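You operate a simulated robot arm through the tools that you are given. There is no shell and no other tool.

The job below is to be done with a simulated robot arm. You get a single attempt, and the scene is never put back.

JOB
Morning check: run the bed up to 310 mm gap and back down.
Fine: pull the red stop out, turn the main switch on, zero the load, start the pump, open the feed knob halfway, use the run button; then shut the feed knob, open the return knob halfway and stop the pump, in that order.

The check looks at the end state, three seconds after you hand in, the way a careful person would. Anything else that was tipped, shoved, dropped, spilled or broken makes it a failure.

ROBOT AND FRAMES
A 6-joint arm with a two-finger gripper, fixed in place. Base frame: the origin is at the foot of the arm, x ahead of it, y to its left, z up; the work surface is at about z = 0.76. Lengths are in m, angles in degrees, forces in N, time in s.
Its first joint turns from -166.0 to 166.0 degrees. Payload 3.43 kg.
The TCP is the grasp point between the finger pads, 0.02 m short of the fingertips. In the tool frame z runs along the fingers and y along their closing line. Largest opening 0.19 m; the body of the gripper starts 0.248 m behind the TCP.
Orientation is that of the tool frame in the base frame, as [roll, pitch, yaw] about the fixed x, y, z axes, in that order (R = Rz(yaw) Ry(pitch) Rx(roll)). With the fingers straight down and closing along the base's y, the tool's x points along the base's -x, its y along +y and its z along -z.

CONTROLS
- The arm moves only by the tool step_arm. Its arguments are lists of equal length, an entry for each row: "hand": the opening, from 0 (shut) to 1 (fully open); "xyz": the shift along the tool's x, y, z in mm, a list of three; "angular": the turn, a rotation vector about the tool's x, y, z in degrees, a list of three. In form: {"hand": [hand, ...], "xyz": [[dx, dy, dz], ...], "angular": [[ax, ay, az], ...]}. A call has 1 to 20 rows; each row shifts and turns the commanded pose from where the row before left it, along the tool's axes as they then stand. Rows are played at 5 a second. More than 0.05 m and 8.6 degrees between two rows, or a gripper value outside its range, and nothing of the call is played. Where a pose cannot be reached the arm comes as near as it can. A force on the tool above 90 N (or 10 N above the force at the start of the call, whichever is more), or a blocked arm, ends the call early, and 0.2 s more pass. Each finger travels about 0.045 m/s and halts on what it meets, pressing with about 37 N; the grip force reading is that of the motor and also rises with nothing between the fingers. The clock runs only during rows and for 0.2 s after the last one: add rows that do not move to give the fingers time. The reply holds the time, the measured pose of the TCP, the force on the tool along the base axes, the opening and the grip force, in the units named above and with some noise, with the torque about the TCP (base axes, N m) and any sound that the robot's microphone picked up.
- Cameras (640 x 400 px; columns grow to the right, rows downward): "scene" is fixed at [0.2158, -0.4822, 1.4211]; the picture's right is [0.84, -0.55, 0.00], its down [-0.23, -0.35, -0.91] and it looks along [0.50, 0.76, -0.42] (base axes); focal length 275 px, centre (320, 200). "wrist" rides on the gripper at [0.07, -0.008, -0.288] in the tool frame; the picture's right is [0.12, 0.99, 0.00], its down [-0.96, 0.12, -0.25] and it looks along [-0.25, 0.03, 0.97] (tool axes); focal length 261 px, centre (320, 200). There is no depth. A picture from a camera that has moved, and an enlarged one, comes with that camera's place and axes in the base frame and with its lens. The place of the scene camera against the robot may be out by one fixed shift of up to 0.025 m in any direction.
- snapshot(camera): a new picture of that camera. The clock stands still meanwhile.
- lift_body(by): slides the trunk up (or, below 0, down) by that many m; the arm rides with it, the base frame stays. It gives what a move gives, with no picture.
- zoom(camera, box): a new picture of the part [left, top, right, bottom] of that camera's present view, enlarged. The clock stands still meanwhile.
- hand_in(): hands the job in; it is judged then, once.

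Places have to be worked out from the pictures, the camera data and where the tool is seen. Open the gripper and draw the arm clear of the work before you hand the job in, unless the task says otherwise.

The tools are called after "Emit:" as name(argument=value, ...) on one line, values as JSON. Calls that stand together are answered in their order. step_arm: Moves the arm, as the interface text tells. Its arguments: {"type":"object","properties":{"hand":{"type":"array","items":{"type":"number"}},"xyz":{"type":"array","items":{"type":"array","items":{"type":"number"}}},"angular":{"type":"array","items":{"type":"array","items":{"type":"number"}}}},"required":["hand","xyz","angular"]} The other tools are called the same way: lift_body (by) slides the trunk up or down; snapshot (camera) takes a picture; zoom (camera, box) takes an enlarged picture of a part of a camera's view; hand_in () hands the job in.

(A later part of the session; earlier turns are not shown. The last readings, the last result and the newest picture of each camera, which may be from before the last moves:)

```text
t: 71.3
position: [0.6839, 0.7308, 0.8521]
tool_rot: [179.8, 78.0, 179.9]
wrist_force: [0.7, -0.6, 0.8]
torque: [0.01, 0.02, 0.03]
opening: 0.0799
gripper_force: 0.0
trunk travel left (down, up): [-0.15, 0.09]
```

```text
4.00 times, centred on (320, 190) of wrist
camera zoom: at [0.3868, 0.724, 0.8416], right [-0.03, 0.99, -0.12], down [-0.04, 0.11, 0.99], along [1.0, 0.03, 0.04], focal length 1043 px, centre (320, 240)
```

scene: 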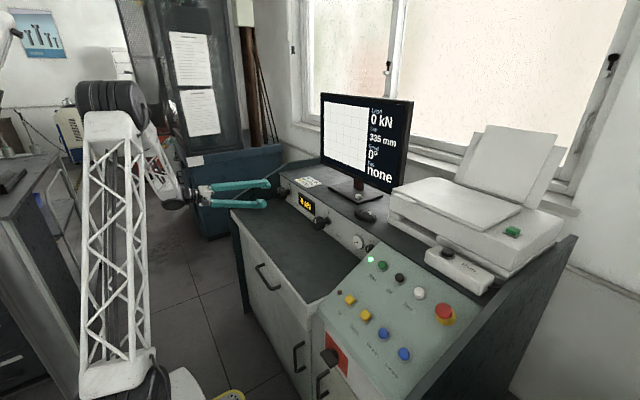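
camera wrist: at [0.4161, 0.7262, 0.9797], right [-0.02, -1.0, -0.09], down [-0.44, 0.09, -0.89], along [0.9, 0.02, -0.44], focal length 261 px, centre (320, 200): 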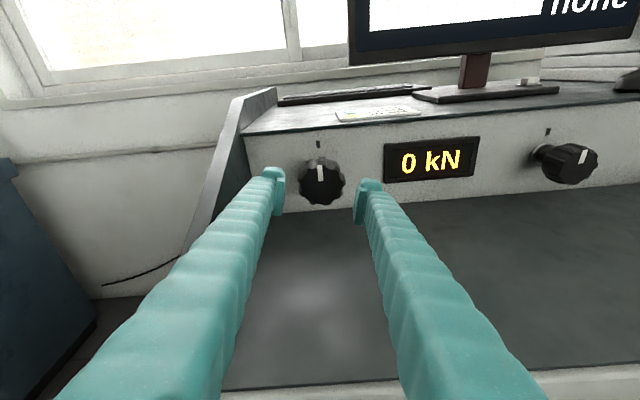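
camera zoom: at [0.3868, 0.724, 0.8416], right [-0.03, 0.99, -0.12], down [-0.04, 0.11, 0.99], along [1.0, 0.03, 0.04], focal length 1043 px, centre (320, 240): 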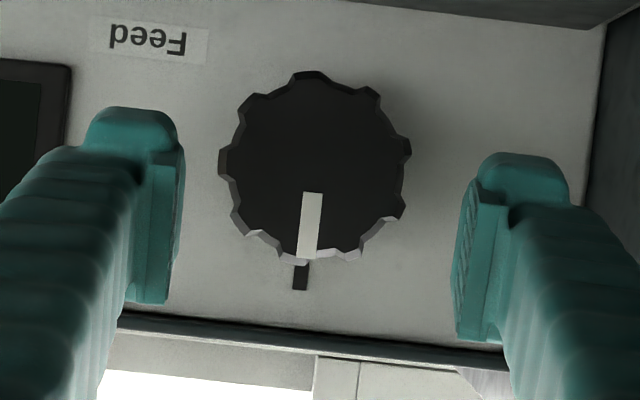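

Still on the zero mark. I advance over the knob and close.

Emit:
step_arm(hand=[0.42, 0.42, 0.42, 0.42, 0.42, 0.35, 0.28, 0.22, 0.22], xyz=[[0, 0, 20], [0, 0, 20], [0, 0, 20], [0, 0, 12], [0, 0, 8], [0, 0, 0], [0, 0, 0], [0, 0, 0], [0, 0, 0]], angular=[[0, 0, 0], [0, 0, 0], [0, 0, 0], [0, 0, 0], [0, 0, 0], [0, 0, 0], [0, 0, 0], [0, 0, 0], [0, 0, 0]])

Emit:
zoom(camera="wrist", box=[250, 140, 390, 240])

```text
t: 73.3
position: [0.7641, 0.7307, 0.8353]
tool_rot: [-179.8, 78.2, -179.8]
wrist_force: [-5.9, -14.7, -2.0]
torque: [-0.05, 0.0, -0.2]
opening: 0.0688
gripper_force: 44.9
trunk travel left (down, up): [-0.15, 0.09]
```

```text
4.00 times, centred on (320, 190) of wrist
camera zoom: at [0.466, 0.7228, 0.8248], right [-0.02, 0.99, -0.12], down [-0.04, 0.12, 0.99], along [1.0, 0.03, 0.04], focal length 1043 px, centre (320, 240)
```

zoom: 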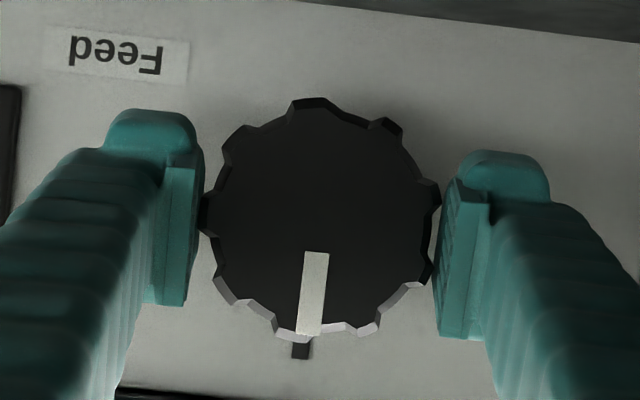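

Gripped. I turn counter-clockwise by 40° first and read the gap.

Emit:
step_arm(hand=[0.22, 0.22, 0.22, 0.22, 0.22], xyz=[[0, 0, 0], [0, 0, 0], [0, 0, 0], [0, 0, 0], [0, 0, 0]], angular=[[0, 0, -8], [0, 0, -8], [0, 0, -8], [0, 0, -8], [0, 0, -8]])

Emit:
zoom(camera="wrist", box=[250, 140, 390, 240])

Emit:
zoom(camera="scene", box=[220, 90, 420, 240])

```text
t: 74.5
position: [0.7617, 0.7311, 0.8343]
tool_rot: [-108.2, 48.4, -103.7]
wrist_force: [3.0, -9.1, -2.5]
torque: [0.0, -0.23, -1.19]
opening: 0.0697
gripper_force: 45.0
trunk travel left (down, up): [-0.15, 0.09]
```

```text
4.00 times, centred on (320, 190) of wrist
camera zoom: at [0.4703, 0.6802, 0.8466], right [-0.15, 0.68, -0.72], down [-0.11, 0.71, 0.7], along [0.98, 0.18, -0.03], focal length 1043 px, centre (320, 240)
```

zoom: 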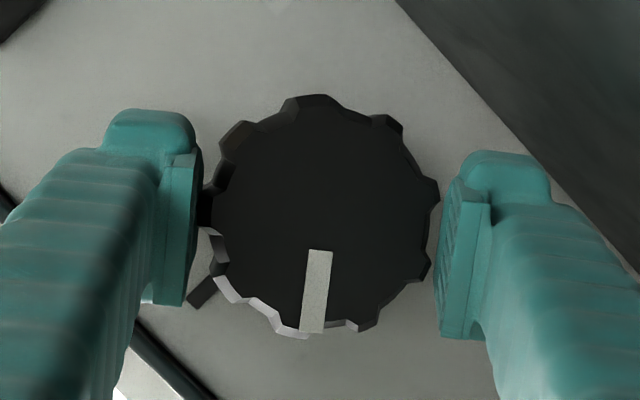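

```text
2.67 times, centred on (320, 165) of scene
camera zoom: at [0.2158, -0.4822, 1.4211], right [0.84, -0.55, 0.0], down [-0.23, -0.35, -0.91], along [0.5, 0.76, -0.42], focal length 734 px, centre (320, 293)
```

zoom: 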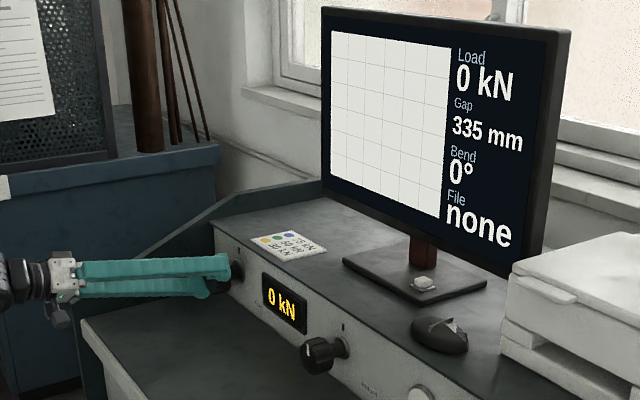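

The knob followed (mark now 40° from the pointer), torque about the axis near zero; gap still 335. I turn another 50° to 90° in total.

Emit:
step_arm(hand=[0.22, 0.22, 0.22, 0.22, 0.22, 0.22, 0.22], xyz=[[0, 0, 0], [0, 0, 0], [0, 0, 0], [0, 0, 0], [0, 0, 0], [0, 0, 0], [0, 0, 0]], angular=[[0, 0, -8], [0, 0, -8], [0, 0, -8], [0, 0, -8], [0, 0, -8], [0, 0, -8], [0, 0, -2]])

Emit:
zoom(camera="wrist", box=[250, 140, 390, 240])

Emit:
zoom(camera="scene", box=[220, 90, 420, 240])

```text
t: 75.6
position: [0.7536, 0.7329, 0.8394]
tool_rot: [-102.3, 15.1, -92.9]
wrist_force: [-112.9, -15.7, 25.2]
torque: [-0.15, 5.19, 1.04]
opening: 0.0622
gripper_force: 44.7
trunk travel left (down, up): [-0.15, 0.09]
stopped in row 5: the force on the tool passed its limit at 98 N (the readings are from after the stop); the commanded pose is now the measured one
```

```text
4.00 times, centred on (320, 190) of wrist
camera zoom: at [0.4683, 0.6629, 0.8871], right [-0.2, 0.15, -0.97], down [-0.22, 0.96, 0.19], along [0.95, 0.25, -0.16], focal length 1043 px, centre (320, 240)
```

zoom: 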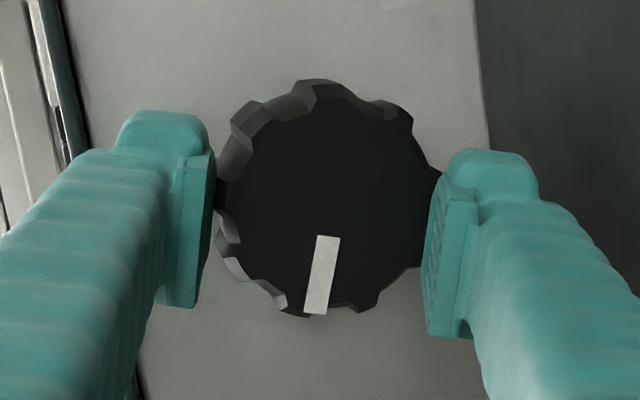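

```text
2.67 times, centred on (320, 165) of scene
camera zoom: at [0.2158, -0.4822, 1.4211], right [0.84, -0.55, 0.0], down [-0.23, -0.35, -0.91], along [0.5, 0.76, -0.42], focal length 734 px, centre (320, 293)
```

zoom: 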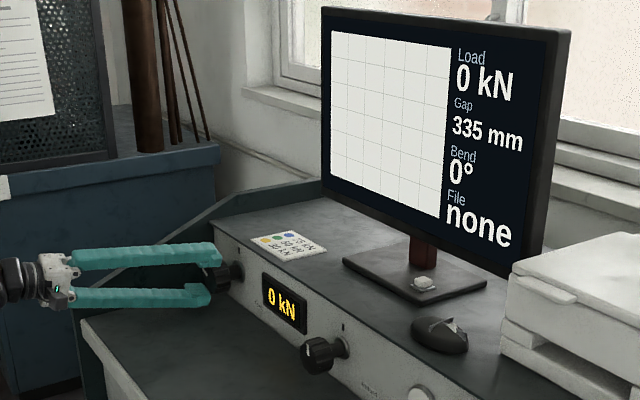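

The force limit stopped the turn: with the fingers nearly vertical the 12° tilted pads wedged off the knob. The pointer now stands at about 70° open and the gap still reads 335. I release, pull straight back along -x, and check.

Emit:
step_arm(hand=[0.3, 0.38, 0.41, 0.41, 0.41, 0.41, 0.41], xyz=[[0, 0, 0], [0, 0, 0], [0, 0, 0], [0, 4, -15], [0, 6, -29], [0, 6, -29], [0, 0, 0]], angular=[[0, 0, 0], [0, 0, 0], [0, 0, 0], [0, 0, 0], [0, 0, 0], [0, 0, 0], [0, 0, 0]])

Emit:
snapshot(camera="wrist")

Emit:
zoom(camera="scene", box=[220, 90, 420, 240])

```text
t: 75.9
position: [0.7517, 0.7335, 0.8387]
tool_rot: [-102.5, 15.1, -92.8]
wrist_force: [-158.6, 3.6, 29.1]
torque: [-0.07, 6.12, 1.73]
opening: 0.0623
gripper_force: 44.8
trunk travel left (down, up): [-0.15, 0.09]
stopped in row 1: the force on the tool passed its limit at 132 N (the readings are from after the stop); the commanded pose is now the measured one
```

```text
taken
camera wrist: at [0.4684, 0.6627, 0.8875], right [-0.21, 0.15, -0.97], down [-0.22, 0.96, 0.19], along [0.95, 0.25, -0.16], focal length 261 px, centre (320, 200)
```

wrist: 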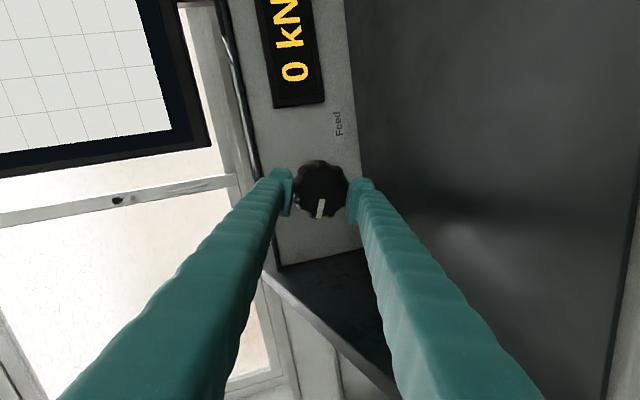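

```text
2.67 times, centred on (320, 165) of scene
camera zoom: at [0.2158, -0.4822, 1.4211], right [0.84, -0.55, 0.0], down [-0.23, -0.35, -0.91], along [0.5, 0.76, -0.42], focal length 734 px, centre (320, 293)
```

zoom: 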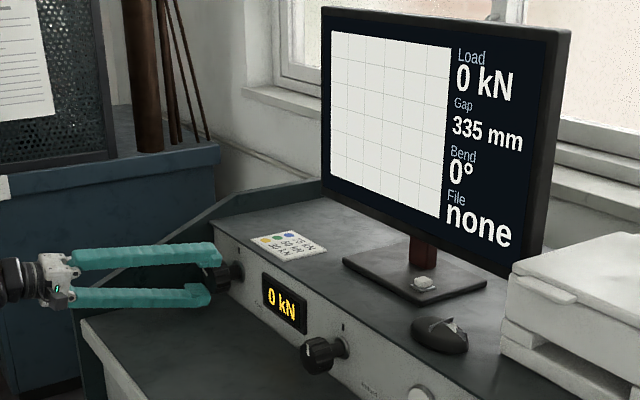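

The fingers never opened (0.3 was still below the held width). I open them fully now without moving, to release the jam.

Emit:
step_arm(hand=[0.43, 0.43, 0.43], xyz=[[0, 0, 0], [0, 0, 0], [0, 0, 0]], angular=[[0, 0, 0], [0, 0, 0], [0, 0, 0]])

Emit:
zoom(camera="wrist", box=[250, 140, 390, 240])

Emit:
zoom(camera="scene", box=[220, 90, 420, 240])

```text
t: 76.7
position: [0.7538, 0.7315, 0.8414]
tool_rot: [-102.1, 15.2, -93.0]
wrist_force: [-153.6, 6.7, 61.1]
torque: [0.03, 5.99, 1.47]
opening: 0.0712
gripper_force: 0.0
trunk travel left (down, up): [-0.15, 0.09]
```

```text
4.00 times, centred on (320, 190) of wrist
camera zoom: at [0.4692, 0.6616, 0.8886], right [-0.2, 0.15, -0.97], down [-0.22, 0.96, 0.19], along [0.96, 0.25, -0.16], focal length 1043 px, centre (320, 240)
```

zoom: 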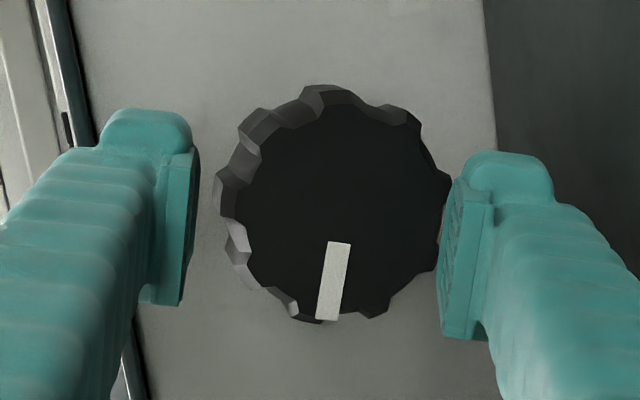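

```text
2.67 times, centred on (320, 165) of scene
camera zoom: at [0.2158, -0.4822, 1.4211], right [0.84, -0.55, 0.0], down [-0.23, -0.35, -0.91], along [0.5, 0.76, -0.42], focal length 734 px, centre (320, 293)
```

zoom: 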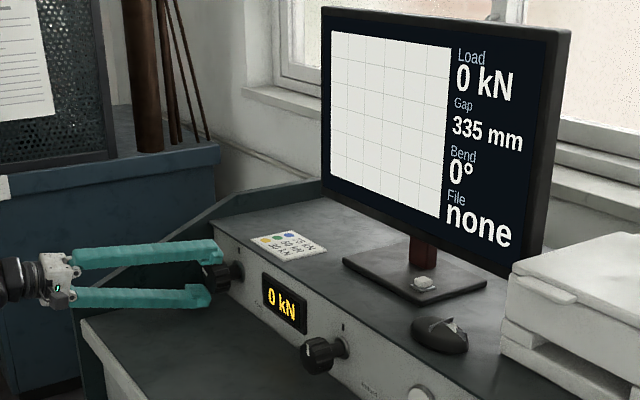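

Still 150 N pushing the tool back and up, although the fingers are open 71 mm. Before moving I look closely at what is touching.

Emit:
zoom(camera="scene", box=[240, 165, 320, 225])

Emit:
snapshot(camera="wrist")

Emit:
zoom(camera="scene", box=[150, 140, 290, 240])

```text
6.67 times, centred on (280, 195) of scene
camera zoom: at [0.2158, -0.4822, 1.4211], right [0.84, -0.55, 0.0], down [-0.23, -0.35, -0.91], along [0.5, 0.76, -0.42], focal length 1836 px, centre (587, 233)
```

zoom: 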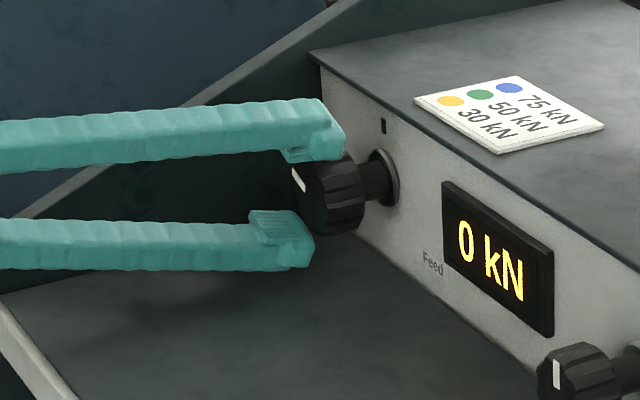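

```text
taken
camera wrist: at [0.4692, 0.6616, 0.8886], right [-0.2, 0.15, -0.97], down [-0.22, 0.96, 0.19], along [0.96, 0.25, -0.16], focal length 261 px, centre (320, 200)
```

wrist: 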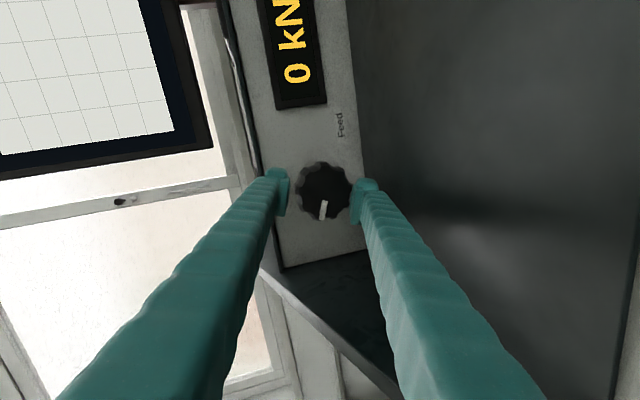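

```text
4.00 times, centred on (220, 190) of scene
camera zoom: at [0.2158, -0.4822, 1.4211], right [0.84, -0.55, 0.0], down [-0.23, -0.35, -0.91], along [0.5, 0.76, -0.42], focal length 1102 px, centre (720, 240)
```

zoom: 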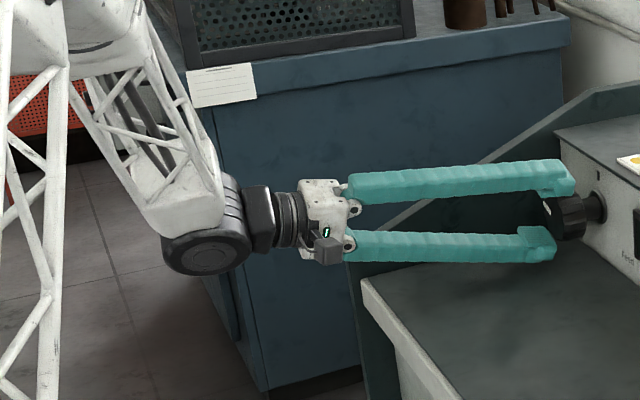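

The lower finger tip has slipped off and is pressing end-on against the knob's front face. I retreat straight back along -x.

Emit:
step_arm(hand=[0.43, 0.43, 0.43, 0.43, 0.43, 0.43], xyz=[[0.2, 1, -5], [0.3, 1, -5], [0.5, 2, -10], [1.2, 5, -24], [1.5, 6, -29], [0, 0, 0]], angular=[[0, 0, 0], [0, 0, 0], [0, 0, 0], [0, 0, 0], [0, 0, 0], [0, 0, 0]])

Emit:
snapshot(camera="wrist")

Emit:
zoom(camera="scene", box=[220, 90, 420, 240])

```text
t: 78.1
position: [0.6934, 0.7233, 0.8363]
tool_rot: [-102.5, 15.0, -93.9]
wrist_force: [0.3, 0.8, 0.2]
torque: [0.02, 0.07, -0.03]
opening: 0.0816
gripper_force: 0.0
trunk travel left (down, up): [-0.15, 0.09]
```

```text
taken
camera wrist: at [0.4075, 0.6572, 0.8843], right [-0.21, 0.15, -0.97], down [-0.2, 0.96, 0.19], along [0.96, 0.23, -0.17], focal length 261 px, centre (320, 200)
```

wrist: 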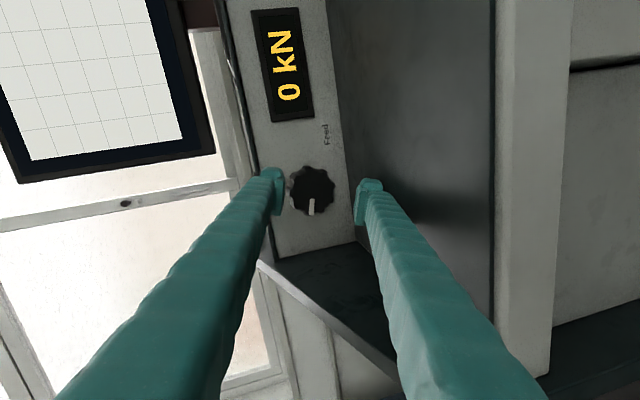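

```text
2.67 times, centred on (320, 165) of scene
camera zoom: at [0.2158, -0.4822, 1.4211], right [0.84, -0.55, 0.0], down [-0.23, -0.35, -0.91], along [0.5, 0.76, -0.42], focal length 734 px, centre (320, 293)
```

zoom: 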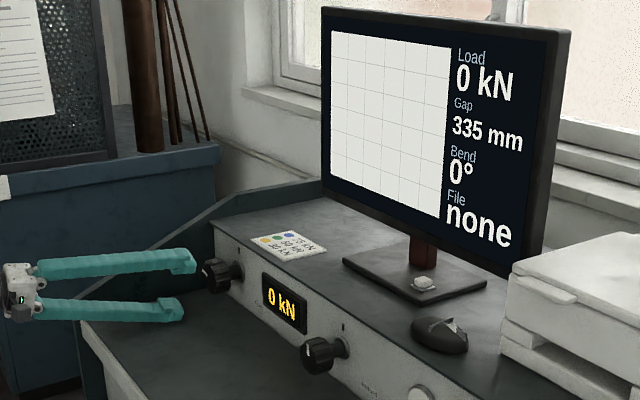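

Free again. Gap still reads 335 with the valve partly open, so the bed seems to wait for Run. I zoom on the knob to read its present angle.

Emit:
zoom(camera="wrist", box=[250, 140, 390, 240])

Emit:
zoom(camera="scene", box=[270, 170, 370, 240])

Emit:
zoom(camera="scene", box=[340, 220, 450, 310])

```text
4.00 times, centred on (320, 190) of wrist
camera zoom: at [0.4075, 0.6572, 0.8843], right [-0.21, 0.15, -0.97], down [-0.2, 0.96, 0.19], along [0.96, 0.23, -0.17], focal length 1043 px, centre (320, 240)
```

zoom: 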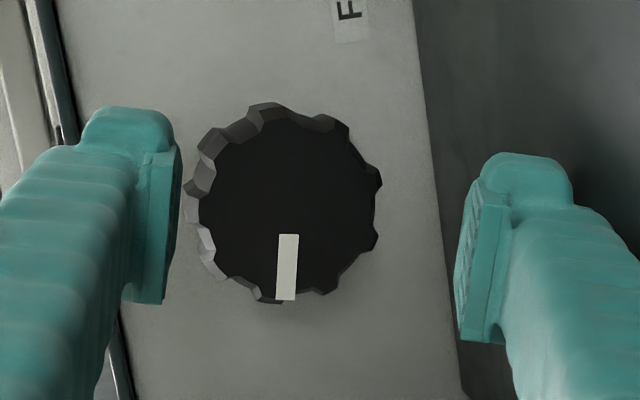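

```text
5.71 times, centred on (320, 205) of scene
camera zoom: at [0.2158, -0.4822, 1.4211], right [0.84, -0.55, 0.0], down [-0.23, -0.35, -0.91], along [0.5, 0.76, -0.42], focal length 1574 px, centre (320, 171)
```

zoom: 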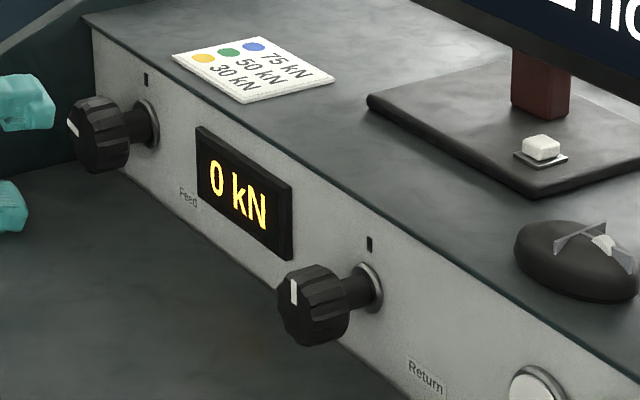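

```text
4.44 times, centred on (395, 265) of scene
camera zoom: at [0.2158, -0.4822, 1.4211], right [0.84, -0.55, 0.0], down [-0.23, -0.35, -0.91], along [0.5, 0.76, -0.42], focal length 1224 px, centre (-13, -89)
```

zoom: 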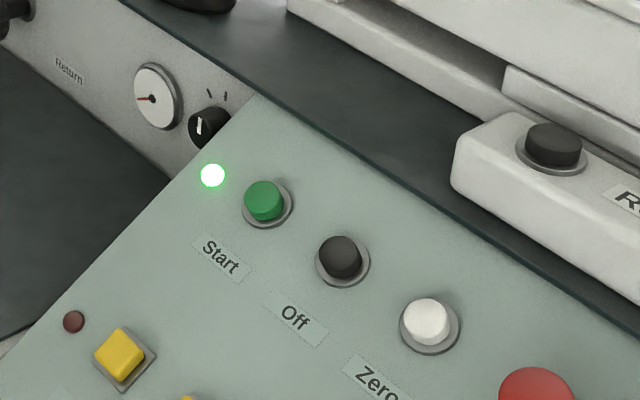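

The pointer stands at about 76°. Since the bed is not moving yet, I can regrip properly: camera-up orientation, fingers closing at 50°, pads parallel to the knob axis, and turn about the knob's true axis. I first reorient in free space.

Emit:
step_arm(hand=[0.41, 0.4, 0.4, 0.4, 0.4, 0.4, 0.4, 0.4, 0.4, 0.4, 0.4], xyz=[[-3.1, -11.3, -2.4], [0, 0, 0], [0, 0, 0], [0, 0, 0], [0, 0, 0], [0, 0, 0], [0, 0, 0], [0, 0, 0], [0, 0, 0], [-14.9, 6.1, 3.2], [0, 0, 0]], angular=[[0, 0, 0], [0.74, -1.03, -7.04], [0.74, -1.03, -7.04], [0.74, -1.03, -7.04], [0.74, -1.03, -7.04], [0.74, -1.03, -7.04], [0.74, -1.03, -7.04], [0.74, -1.03, -7.04], [0.74, -1.03, -7.04], [0, 0, 0], [0, 0, 0]])

Emit:
snapshot(camera="wrist")

Emit:
zoom(camera="wrist", box=[250, 140, 390, 240])

Emit:
zoom(camera="scene", box=[180, 90, 420, 240])

```text
t: 80.5
position: [0.6942, 0.7313, 0.8327]
tool_rot: [-100.6, -38.9, -74.9]
wrist_force: [1.0, 0.4, -0.1]
torque: [0.01, 0.01, -0.01]
opening: 0.0761
gripper_force: 0.0
trunk travel left (down, up): [-0.15, 0.09]
```

```text
taken
camera wrist: at [0.4256, 0.6433, 0.9239], right [0.01, -0.73, -0.68], down [-0.44, 0.61, -0.66], along [0.9, 0.31, -0.31], focal length 261 px, centre (320, 200)
```

wrist: 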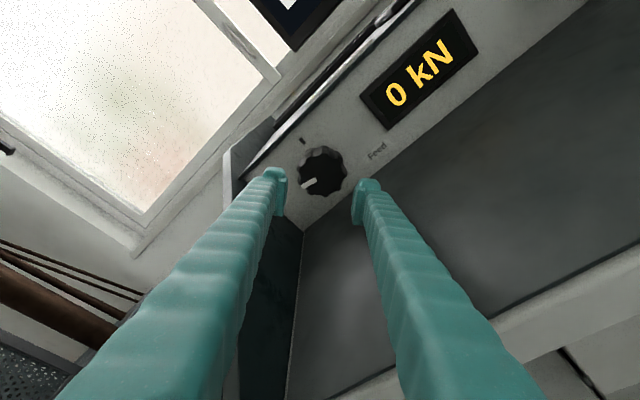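

```text
4.00 times, centred on (320, 190) of wrist
camera zoom: at [0.4256, 0.6433, 0.9239], right [0.01, -0.73, -0.68], down [-0.44, 0.61, -0.66], along [0.9, 0.31, -0.31], focal length 1043 px, centre (320, 240)
```

zoom: 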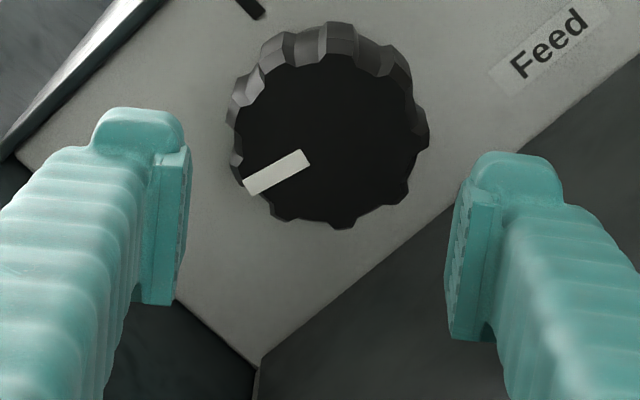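

```text
2.67 times, centred on (300, 165) of scene
camera zoom: at [0.2158, -0.4822, 1.4211], right [0.84, -0.55, 0.0], down [-0.23, -0.35, -0.91], along [0.5, 0.76, -0.42], focal length 734 px, centre (373, 293)
```

zoom: 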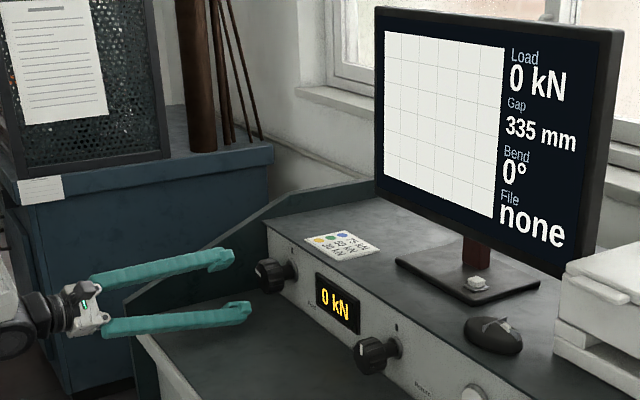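

The wrist is in the new orientation, pointer at 77°, gap unchanged at 335. I advance straight along +x over the knob and grip.

Emit:
step_arm(hand=[0.4, 0.4, 0.4, 0.4, 0.4, 0.2, 0.2, 0.2], xyz=[[3.6, 0, 16.9], [3.6, 0, 16.9], [3.6, 0, 16.9], [3.6, 0, 16.9], [0, 0, 0], [0, 0, 0], [0, 0, 0], [0, 0, 0]], angular=[[0, 0, 0], [0, 0, 0], [0, 0, 0], [0, 0, 0], [0, 0, 0], [0, 0, 0], [0, 0, 0], [0, 0, 0]])

Emit:
zoom(camera="wrist", box=[250, 140, 390, 240])

Emit:
zoom(camera="scene", box=[240, 165, 320, 225])

```text
t: 82.3
position: [0.7639, 0.73, 0.8316]
tool_rot: [-100.5, -39.1, -75.0]
wrist_force: [-0.2, 1.6, -1.8]
torque: [0.01, 0.07, 0.02]
opening: 0.0686
gripper_force: 44.6
trunk travel left (down, up): [-0.15, 0.09]
```

```text
4.00 times, centred on (320, 190) of wrist
camera zoom: at [0.4947, 0.6418, 0.9232], right [0.01, -0.73, -0.68], down [-0.44, 0.61, -0.66], along [0.9, 0.31, -0.31], focal length 1043 px, centre (320, 240)
```

zoom: 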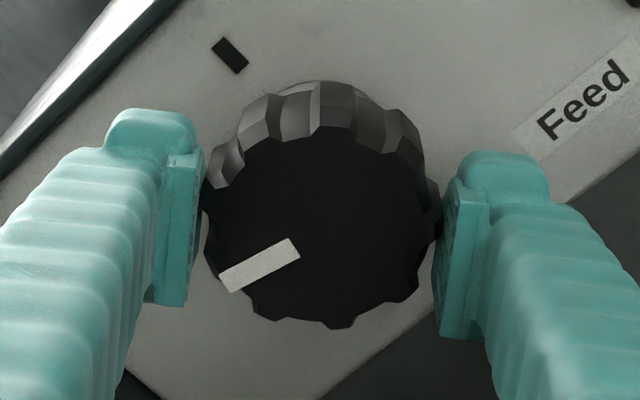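

```text
6.67 times, centred on (280, 195) of scene
camera zoom: at [0.2158, -0.4822, 1.4211], right [0.84, -0.55, 0.0], down [-0.23, -0.35, -0.91], along [0.5, 0.76, -0.42], focal length 1836 px, centre (587, 233)
```

zoom: 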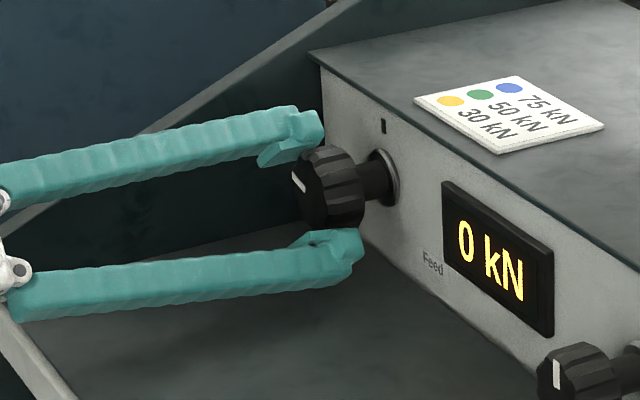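

A clean grip with almost no side force. I turn counter-clockwise about the true axis by 35° and watch torque and gap.

Emit:
step_arm(hand=[0.2, 0.2, 0.2, 0.2, 0.2], xyz=[[0, 0, 0], [0, 0, 0], [0, 0, 0], [0, 0, 0], [0, 0, 0]], angular=[[-1.42, 0, -6.85], [-1.42, 0, -6.85], [-1.42, 0, -6.85], [-1.42, 0, -6.85], [-1.42, 0, -6.85]])

Emit:
zoom(camera="wrist", box=[250, 140, 390, 240])

Emit:
zoom(camera="scene", box=[220, 90, 420, 240])

```text
t: 83.5
position: [0.7631, 0.7303, 0.8316]
tool_rot: [-129.1, -70.9, -50.0]
wrist_force: [-4.2, -1.2, -0.5]
torque: [0.07, -0.27, -0.62]
opening: 0.0687
gripper_force: 44.7
trunk travel left (down, up): [-0.15, 0.09]
```

```text
4.00 times, centred on (320, 190) of wrist
camera zoom: at [0.4958, 0.7095, 0.9598], right [0.01, -0.99, -0.14], down [-0.45, 0.12, -0.89], along [0.89, 0.07, -0.44], focal length 1043 px, centre (320, 240)
```

zoom: 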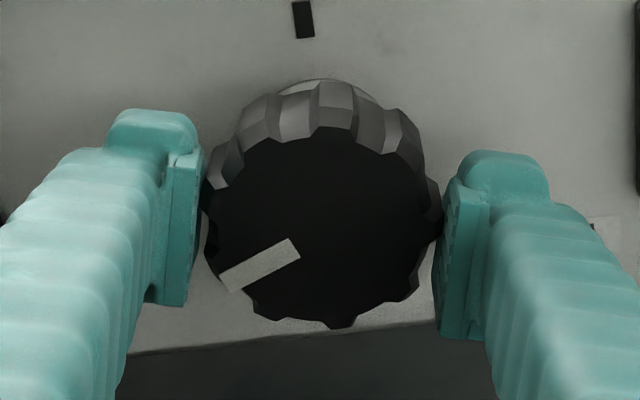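

```text
2.67 times, centred on (320, 165) of scene
camera zoom: at [0.2158, -0.4822, 1.4211], right [0.84, -0.55, 0.0], down [-0.23, -0.35, -0.91], along [0.5, 0.76, -0.42], focal length 734 px, centre (320, 293)
```

zoom: 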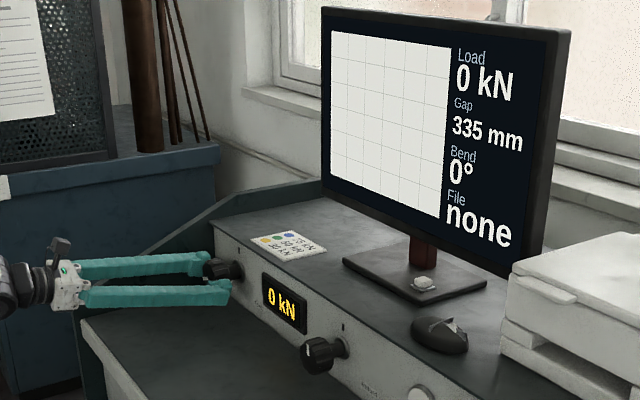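

It turned smoothly to about 112° with no end stop, gap still 335. I continue another 35°.

Emit:
step_arm(hand=[0.2, 0.2, 0.2, 0.2, 0.2], xyz=[[0, 0, 0], [0, 0, 0], [0, 0, 0], [0, 0, 0], [0, 0, 0]], angular=[[-1.42, 0, -6.85], [-1.42, 0, -6.85], [-1.42, 0, -6.85], [-1.42, 0, -6.85], [-1.42, 0, -6.85]])

Emit:
zoom(camera="wrist", box=[250, 140, 390, 240])

Emit:
zoom(camera="scene", box=[220, 90, 420, 240])

```text
t: 84.7
position: [0.7637, 0.7304, 0.8318]
tool_rot: [120.2, -66.4, 57.2]
wrist_force: [-4.2, -2.9, -4.2]
torque: [0.04, -0.37, -0.43]
opening: 0.0686
gripper_force: 45.2
trunk travel left (down, up): [-0.15, 0.09]
```

```text
4.00 times, centred on (320, 190) of wrist
camera zoom: at [0.4967, 0.7859, 0.9511], right [0.02, -0.89, 0.45], down [-0.45, -0.41, -0.79], along [0.89, -0.19, -0.41], focal length 1043 px, centre (320, 240)
```

zoom: 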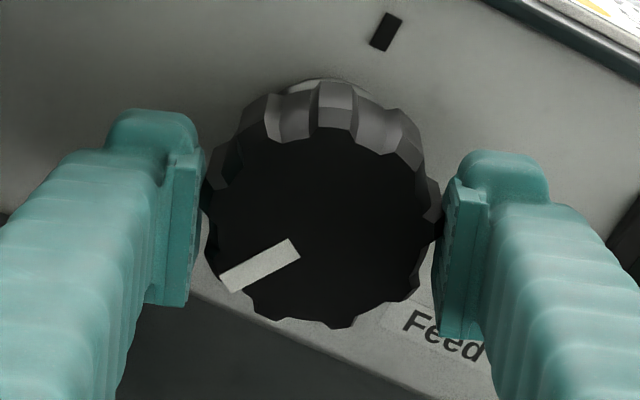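

```text
2.67 times, centred on (320, 165) of scene
camera zoom: at [0.2158, -0.4822, 1.4211], right [0.84, -0.55, 0.0], down [-0.23, -0.35, -0.91], along [0.5, 0.76, -0.42], focal length 734 px, centre (320, 293)
```

zoom: 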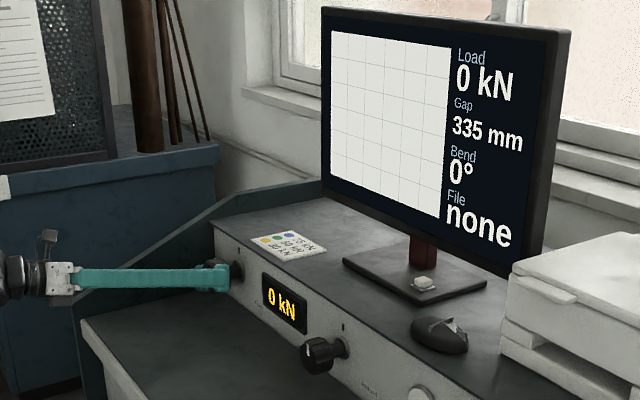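

About 147° now, still no stop and gap still 335. I go 14° further, then regrip to find the end stop, since "halfway" depends on the full range.

Emit:
step_arm(hand=[0.2, 0.2, 0.2, 0.38, 0.4, 0.4, 0.4, 0.4, 0.4, 0.4], xyz=[[0, 0, 0], [0, 0, 0], [0, 0, 0], [0, 0, 0], [0, 0, 0], [-2, 0, -9.8], [-4.1, 0, -19.6], [-4.1, 0, -19.6], [-4.1, 0, -19.6], [0, 0, 0]], angular=[[-1.42, 0, -6.85], [-1.42, 0, -6.85], [0, 0, 0], [0, 0, 0], [0, 0, 0], [0, 0, 0], [0, 0, 0], [0, 0, 0], [0, 0, 0], [0, 0, 0]])

Emit:
zoom(camera="wrist", box=[250, 110, 390, 210])

Emit:
zoom(camera="scene", box=[220, 90, 420, 240])

```text
t: 86.9
position: [0.6921, 0.7307, 0.8331]
tool_rot: [107.6, -53.9, 68.2]
wrist_force: [0.4, -0.1, 0.0]
torque: [0.01, 0.01, 0.02]
opening: 0.0761
gripper_force: 0.1
trunk travel left (down, up): [-0.15, 0.09]
```

```text
4.00 times, centred on (320, 160) of wrist
camera zoom: at [0.4265, 0.8129, 0.936], right [0.02, -0.76, 0.65], down [-0.45, -0.59, -0.67], along [0.89, -0.28, -0.36], focal length 1043 px, centre (320, 360)
```

zoom: 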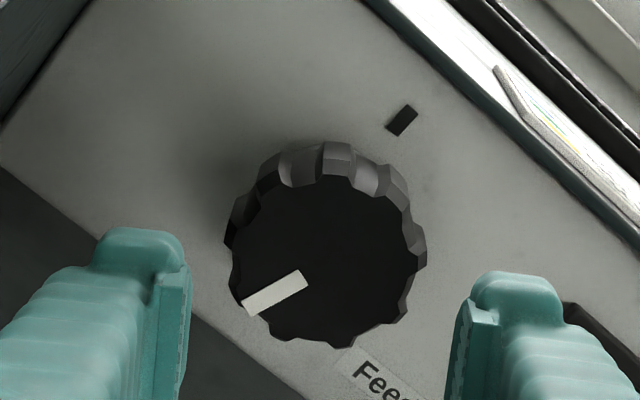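

```text
2.67 times, centred on (320, 165) of scene
camera zoom: at [0.2158, -0.4822, 1.4211], right [0.84, -0.55, 0.0], down [-0.23, -0.35, -0.91], along [0.5, 0.76, -0.42], focal length 734 px, centre (320, 293)
```

zoom: 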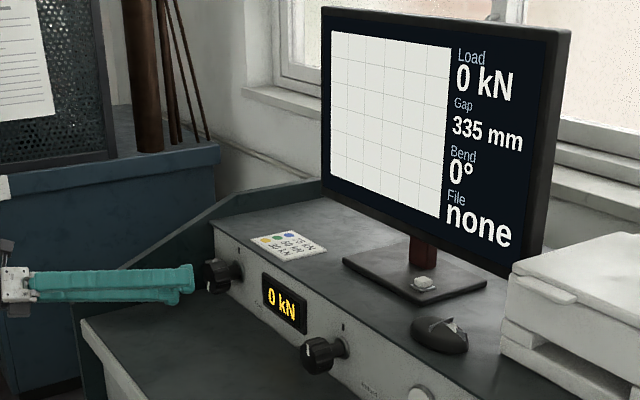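

Knob is at about 161°, the wrist is free. I swing back 84° in free space, advance and regrip.

Emit:
step_arm(hand=[0.4, 0.4, 0.4, 0.4, 0.4, 0.4, 0.4, 0.4, 0.4, 0.4, 0.4, 0.4, 0.4, 0.4, 0.4, 0.4, 0.4, 0.2, 0.2, 0.2], xyz=[[0, 0, 0], [0, 0, 0], [0, 0, 0], [0, 0, 0], [0, 0, 0], [0, 0, 0], [0, 0, 0], [0, 0, 0], [0, 0, 0], [0, 0, 0], [0, 0, 0], [0, 0, 0], [3.7, 0, 17.5], [3.7, 0, 17.5], [3.7, 0, 17.5], [3.7, 0, 17.5], [0, 0, 0], [0, 0, 0], [0, 0, 0], [0, 0, 0]], angular=[[1.42, 0, 6.85], [1.42, 0, 6.85], [1.42, 0, 6.85], [1.42, 0, 6.85], [1.42, 0, 6.85], [1.42, 0, 6.85], [1.42, 0, 6.85], [1.42, 0, 6.85], [1.42, 0, 6.85], [1.42, 0, 6.85], [1.42, 0, 6.85], [1.42, 0, 6.85], [0, 0, 0], [0, 0, 0], [0, 0, 0], [0, 0, 0], [0, 0, 0], [0, 0, 0], [0, 0, 0], [0, 0, 0]])

Emit:
zoom(camera="wrist", box=[250, 140, 390, 240])

Emit:
zoom(camera="scene", box=[220, 90, 420, 240])

```text
t: 91.1
position: [0.7643, 0.7299, 0.8328]
tool_rot: [-100.5, -38.9, -74.9]
wrist_force: [1.2, 4.0, 1.0]
torque: [0.03, -0.09, 0.11]
opening: 0.068
gripper_force: 45.2
trunk travel left (down, up): [-0.15, 0.09]
```

```text
4.00 times, centred on (320, 190) of wrist
camera zoom: at [0.4958, 0.642, 0.9229], right [0.01, -0.73, -0.68], down [-0.44, 0.61, -0.66], along [0.9, 0.31, -0.31], focal length 1043 px, centre (320, 240)
```

zoom: 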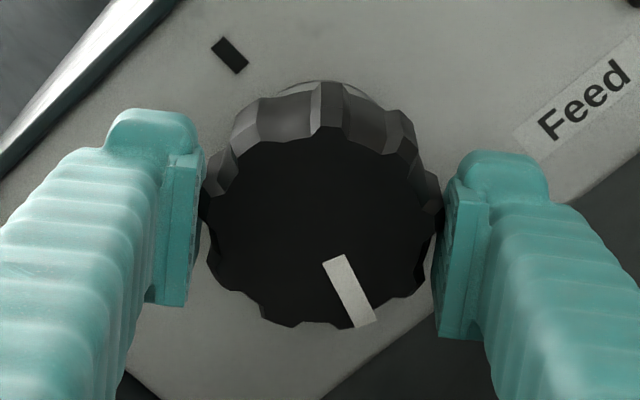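

```text
2.67 times, centred on (320, 165) of scene
camera zoom: at [0.2158, -0.4822, 1.4211], right [0.84, -0.55, 0.0], down [-0.23, -0.35, -0.91], along [0.5, 0.76, -0.42], focal length 734 px, centre (320, 293)
```

zoom: 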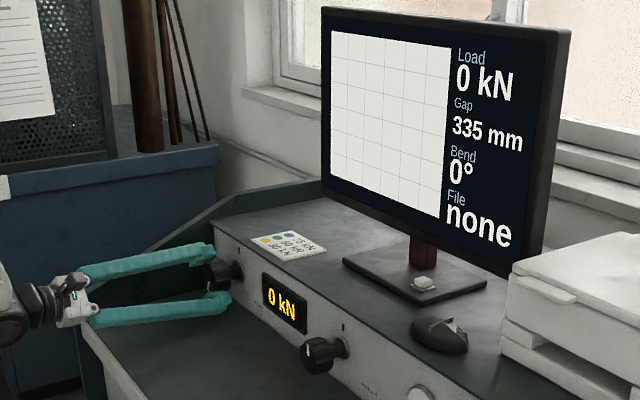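

Regripped, gap unchanged. I turn counter-clockwise another 56° and check for the stop.

Emit:
step_arm(hand=[0.2, 0.2, 0.2, 0.2, 0.2, 0.2, 0.2, 0.2], xyz=[[0, 0, 0], [0, 0, 0], [0, 0, 0], [0, 0, 0], [0, 0, 0], [0, 0, 0], [0, 0, 0], [0, 0, 0]], angular=[[-1.42, 0, -6.85], [-1.42, 0, -6.85], [-1.42, 0, -6.85], [-1.42, 0, -6.85], [-1.42, 0, -6.85], [-1.42, 0, -6.85], [-1.42, 0, -6.85], [-1.42, 0, -6.85]])

Emit:
zoom(camera="wrist", box=[250, 140, 390, 240])

Emit:
zoom(camera="scene", box=[220, 90, 420, 240])

```text
t: 92.9
position: [0.765, 0.7307, 0.8318]
tool_rot: [152.8, -76.1, 26.1]
wrist_force: [1.7, 2.9, -0.9]
torque: [0.65, -0.02, 0.39]
opening: 0.0686
gripper_force: 44.7
trunk travel left (down, up): [-0.15, 0.09]
```

```text
4.00 times, centred on (320, 190) of wrist
camera zoom: at [0.498, 0.7559, 0.9599], right [0.02, -0.97, 0.22], down [-0.45, -0.21, -0.87], along [0.89, -0.09, -0.44], focal length 1043 px, centre (320, 240)
```

zoom: 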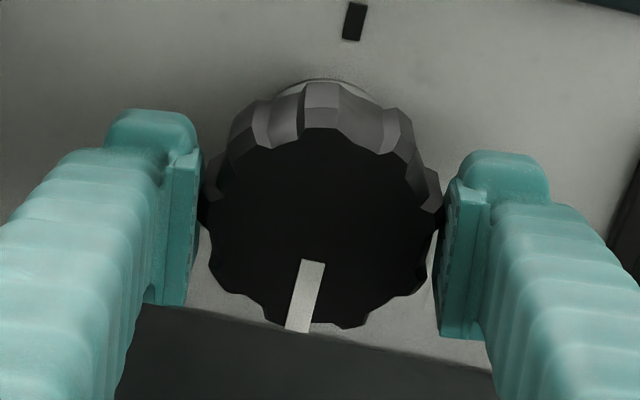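

```text
2.67 times, centred on (320, 165) of scene
camera zoom: at [0.2158, -0.4822, 1.4211], right [0.84, -0.55, 0.0], down [-0.23, -0.35, -0.91], along [0.5, 0.76, -0.42], focal length 734 px, centre (320, 293)
```

zoom: 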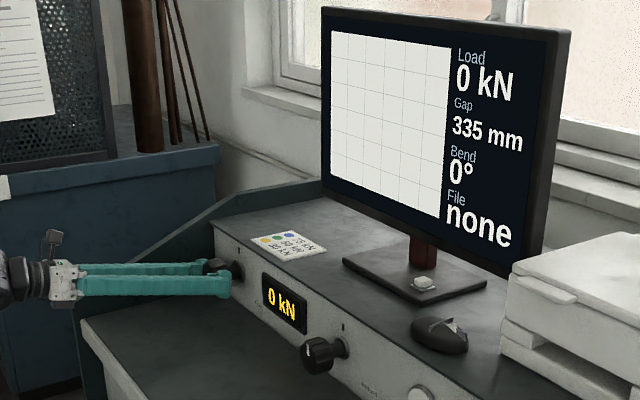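

The gripper turned 56° but the pointer stopped straight down, with torque rising: the full range is 180°, so halfway is 90° (pointer to the left). The bed did not move meanwhile. I open, swing back 32° around the knob, and regrip to turn it back.

Emit:
step_arm(hand=[0.4, 0.4, 0.4, 0.4, 0.4, 0.4, 0.4, 0.4, 0.4, 0.2, 0.2, 0.2], xyz=[[0, 0, 0], [0, 0, 0], [0, 0, 0], [0, 0, 0], [0, 0, 0], [0, 0, 0], [0, 0, 0], [0, 0, 0], [0, 0, 0], [0, 0, 0], [0, 0, 0], [0, 0, 0]], angular=[[0, 0, 0], [0, 0, 0], [0, 0, 0], [-1.42, 0, -6.85], [-1.42, 0, -6.85], [-1.42, 0, -6.85], [-1.42, 0, -6.85], [-0.81, 0, -3.9], [0, 0, 0], [0, 0, 0], [0, 0, 0], [0, 0, 0]])

Emit:
zoom(camera="wrist", box=[250, 140, 390, 240])

```text
t: 95.5
position: [0.765, 0.7299, 0.8328]
tool_rot: [105.3, -50.2, 70.0]
wrist_force: [1.0, 2.7, 1.1]
torque: [0.02, 0.01, -0.02]
opening: 0.0688
gripper_force: 44.9
trunk travel left (down, up): [-0.15, 0.09]
```

```text
4.00 times, centred on (320, 190) of wrist
camera zoom: at [0.4981, 0.819, 0.9296], right [0.02, -0.71, 0.7], down [-0.45, -0.64, -0.63], along [0.89, -0.3, -0.34], focal length 1043 px, centre (320, 240)
```

zoom: 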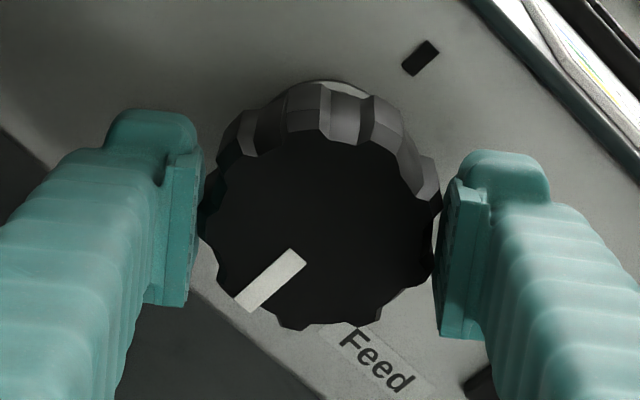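

Gripped with the pointer still straight down. I turn clockwise by 90° to bring it to halfway.

Emit:
step_arm(hand=[0.2, 0.2, 0.2, 0.2, 0.2, 0.2, 0.2, 0.2, 0.2, 0.2, 0.2, 0.2, 0.2, 0.2], xyz=[[0, 0, 0], [0, 0, 0], [0, 0, 0], [0, 0, 0], [0, 0, 0], [0, 0, 0], [0, 0, 0], [0, 0, 0], [0, 0, 0], [0, 0, 0], [0, 0, 0], [0, 0, 0], [0, 0, 0], [0, 0, 0]], angular=[[1.42, 0, 6.85], [1.42, 0, 6.85], [1.42, 0, 6.85], [1.42, 0, 6.85], [1.42, 0, 6.85], [1.42, 0, 6.85], [1.42, 0, 6.85], [1.42, 0, 6.85], [1.42, 0, 6.85], [1.42, 0, 6.85], [1.42, 0, 6.85], [1.42, 0, 6.85], [1.22, 0, 5.87], [0, 0, 0]])

Emit:
zoom(camera="wrist", box=[250, 140, 390, 240])

Emit:
zoom(camera="scene", box=[220, 90, 420, 240])

```text
t: 98.5
position: [0.7658, 0.7295, 0.8324]
tool_rot: [-99.8, -37.0, -75.4]
wrist_force: [2.5, 6.2, 0.4]
torque: [0.04, -0.06, 0.06]
opening: 0.0688
gripper_force: 44.8
trunk travel left (down, up): [-0.15, 0.09]
```

```text
4.00 times, centred on (320, 190) of wrist
camera zoom: at [0.4961, 0.6387, 0.9197], right [0.01, -0.7, -0.71], down [-0.44, 0.64, -0.64], along [0.9, 0.32, -0.3], focal length 1043 px, centre (320, 240)
```

zoom: 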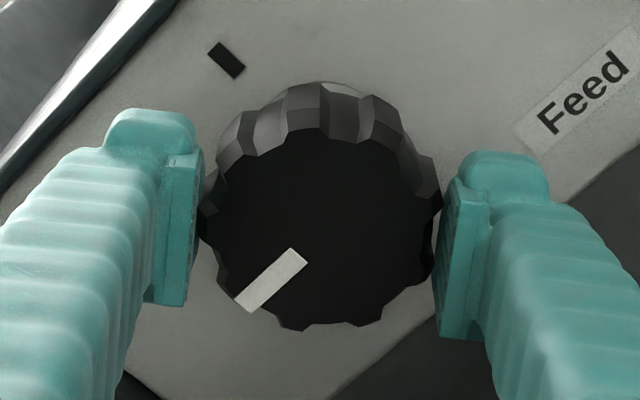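

```text
2.67 times, centred on (320, 165) of scene
camera zoom: at [0.2158, -0.4822, 1.4211], right [0.84, -0.55, 0.0], down [-0.23, -0.35, -0.91], along [0.5, 0.76, -0.42], focal length 734 px, centre (320, 293)
```

zoom: 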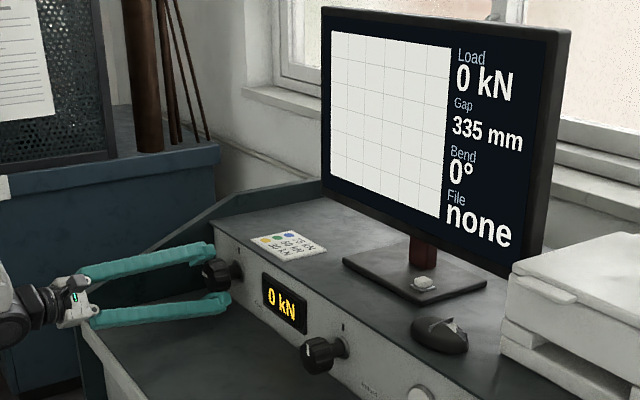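

Feed is at halfway (pointer ≈ 90°, gap still 335). I release, pull back, and swing in free space to the orientation from which I will later shut it.

Emit:
step_arm(hand=[0.4, 0.4, 0.4, 0.4, 0.4, 0.4, 0.4, 0.4, 0.4, 0.4, 0.4, 0.4, 0.4, 0.4, 0.4, 0.4, 0.4, 0.4, 0.4, 0.4], xyz=[[0, 0, 0], [0, 0, 0], [-2, 0, -9.8], [-4.1, 0, -20.5], [-4.1, 0, -20.5], [-4.1, 0, -20.5], [0, 0, 0], [0, 0, 0], [0, 0, 0], [0, 0, 0], [0, 0, 0], [0, 0, 0], [0, 0, 0], [0, 0, 0], [0, 0, 0], [0, 0, 0], [0, 0, 0], [0, 0, 0], [0, 0, 0], [0, 0, 0]], angular=[[0, 0, 0], [0, 0, 0], [0, 0, 0], [0, 0, 0], [0, 0, 0], [0, 0, 0], [-1.42, 0, -6.85], [-1.42, 0, -6.85], [-1.42, 0, -6.85], [-1.42, 0, -6.85], [-1.42, 0, -6.85], [-1.42, 0, -6.85], [-1.42, 0, -6.85], [-1.42, 0, -6.85], [-1.42, 0, -6.85], [-1.42, 0, -6.85], [-1.42, 0, -6.85], [-1.42, 0, -6.85], [-1.22, 0, -5.87], [0, 0, 0]])

Emit:
zoom(camera="scene", box=[220, 90, 420, 240])

Emit:
zoom(camera="wrist", box=[250, 110, 390, 210])

```text
t: 102.7
position: [0.6914, 0.7298, 0.8328]
tool_rot: [105.4, -50.0, 70.2]
wrist_force: [0.1, 0.1, 0.3]
torque: [-0.02, 0.0, -0.02]
opening: 0.076
gripper_force: 0.1
trunk travel left (down, up): [-0.15, 0.09]
```

```text
2.67 times, centred on (320, 165) of scene
camera zoom: at [0.2158, -0.4822, 1.4211], right [0.84, -0.55, 0.0], down [-0.23, -0.35, -0.91], along [0.5, 0.76, -0.42], focal length 734 px, centre (320, 293)
```

zoom: 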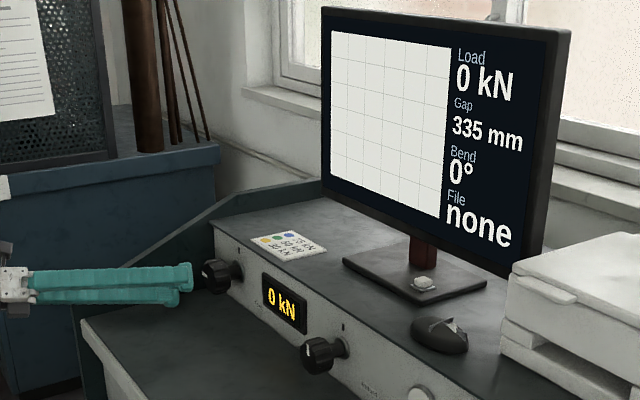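

```text
4.00 times, centred on (320, 160) of wrist
camera zoom: at [0.4252, 0.8196, 0.9303], right [0.02, -0.71, 0.7], down [-0.45, -0.64, -0.62], along [0.89, -0.3, -0.34], focal length 1043 px, centre (320, 360)
```

zoom: 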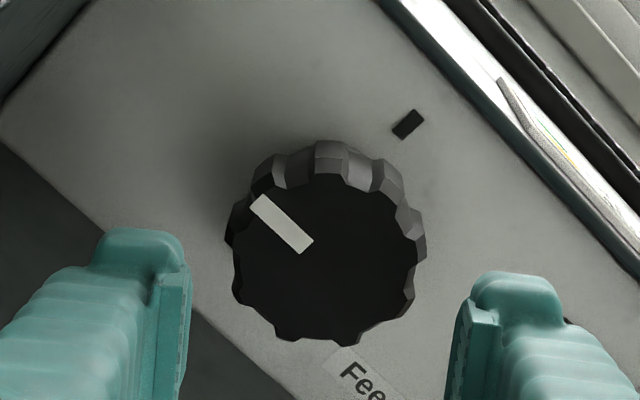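

Feed stays at halfway. I now carry the gripper over to above the Run button in two legs, turning the tool to point down; first leg to a high waypoint, closing the fingers on the way.

Emit:
step_arm(hand=[0.4, 0.4, 0.3, 0.2, 0.1, 0, 0, 0, 0, 0], xyz=[[-8.0, 43.3, -7.5], [-8.5, 42.9, -8.9], [-9.0, 42.5, -10.3], [-9.6, 42.0, -11.7], [-10.3, 41.5, -13.0], [-11.0, 40.9, -14.2], [-11.9, 40.2, -15.3], [-12.7, 39.5, -16.4], [-13.7, 38.8, -17.4], [-14.6, 38.0, -18.3]], angular=[[2.51, -3.15, 0], [2.51, -3.15, 0], [2.51, -3.15, 0], [2.51, -3.15, 0], [2.51, -3.15, 0], [2.51, -3.15, 0], [2.51, -3.15, 0], [2.51, -3.15, 0], [2.51, -3.15, 0], [2.51, -3.15, 0]])

Emit:
snapshot(camera="scene")

```text
t: 104.9
position: [0.5994, 0.3511, 1.0518]
tool_rot: [152.3, -30.0, 38.3]
wrist_force: [0.1, 1.3, -0.6]
torque: [-0.16, -0.07, -0.11]
opening: 0.0001
gripper_force: 34.3
trunk travel left (down, up): [-0.15, 0.09]
```

```text
taken
```

scene: 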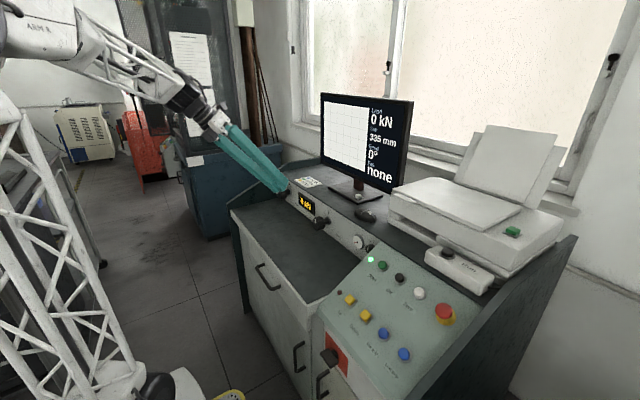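

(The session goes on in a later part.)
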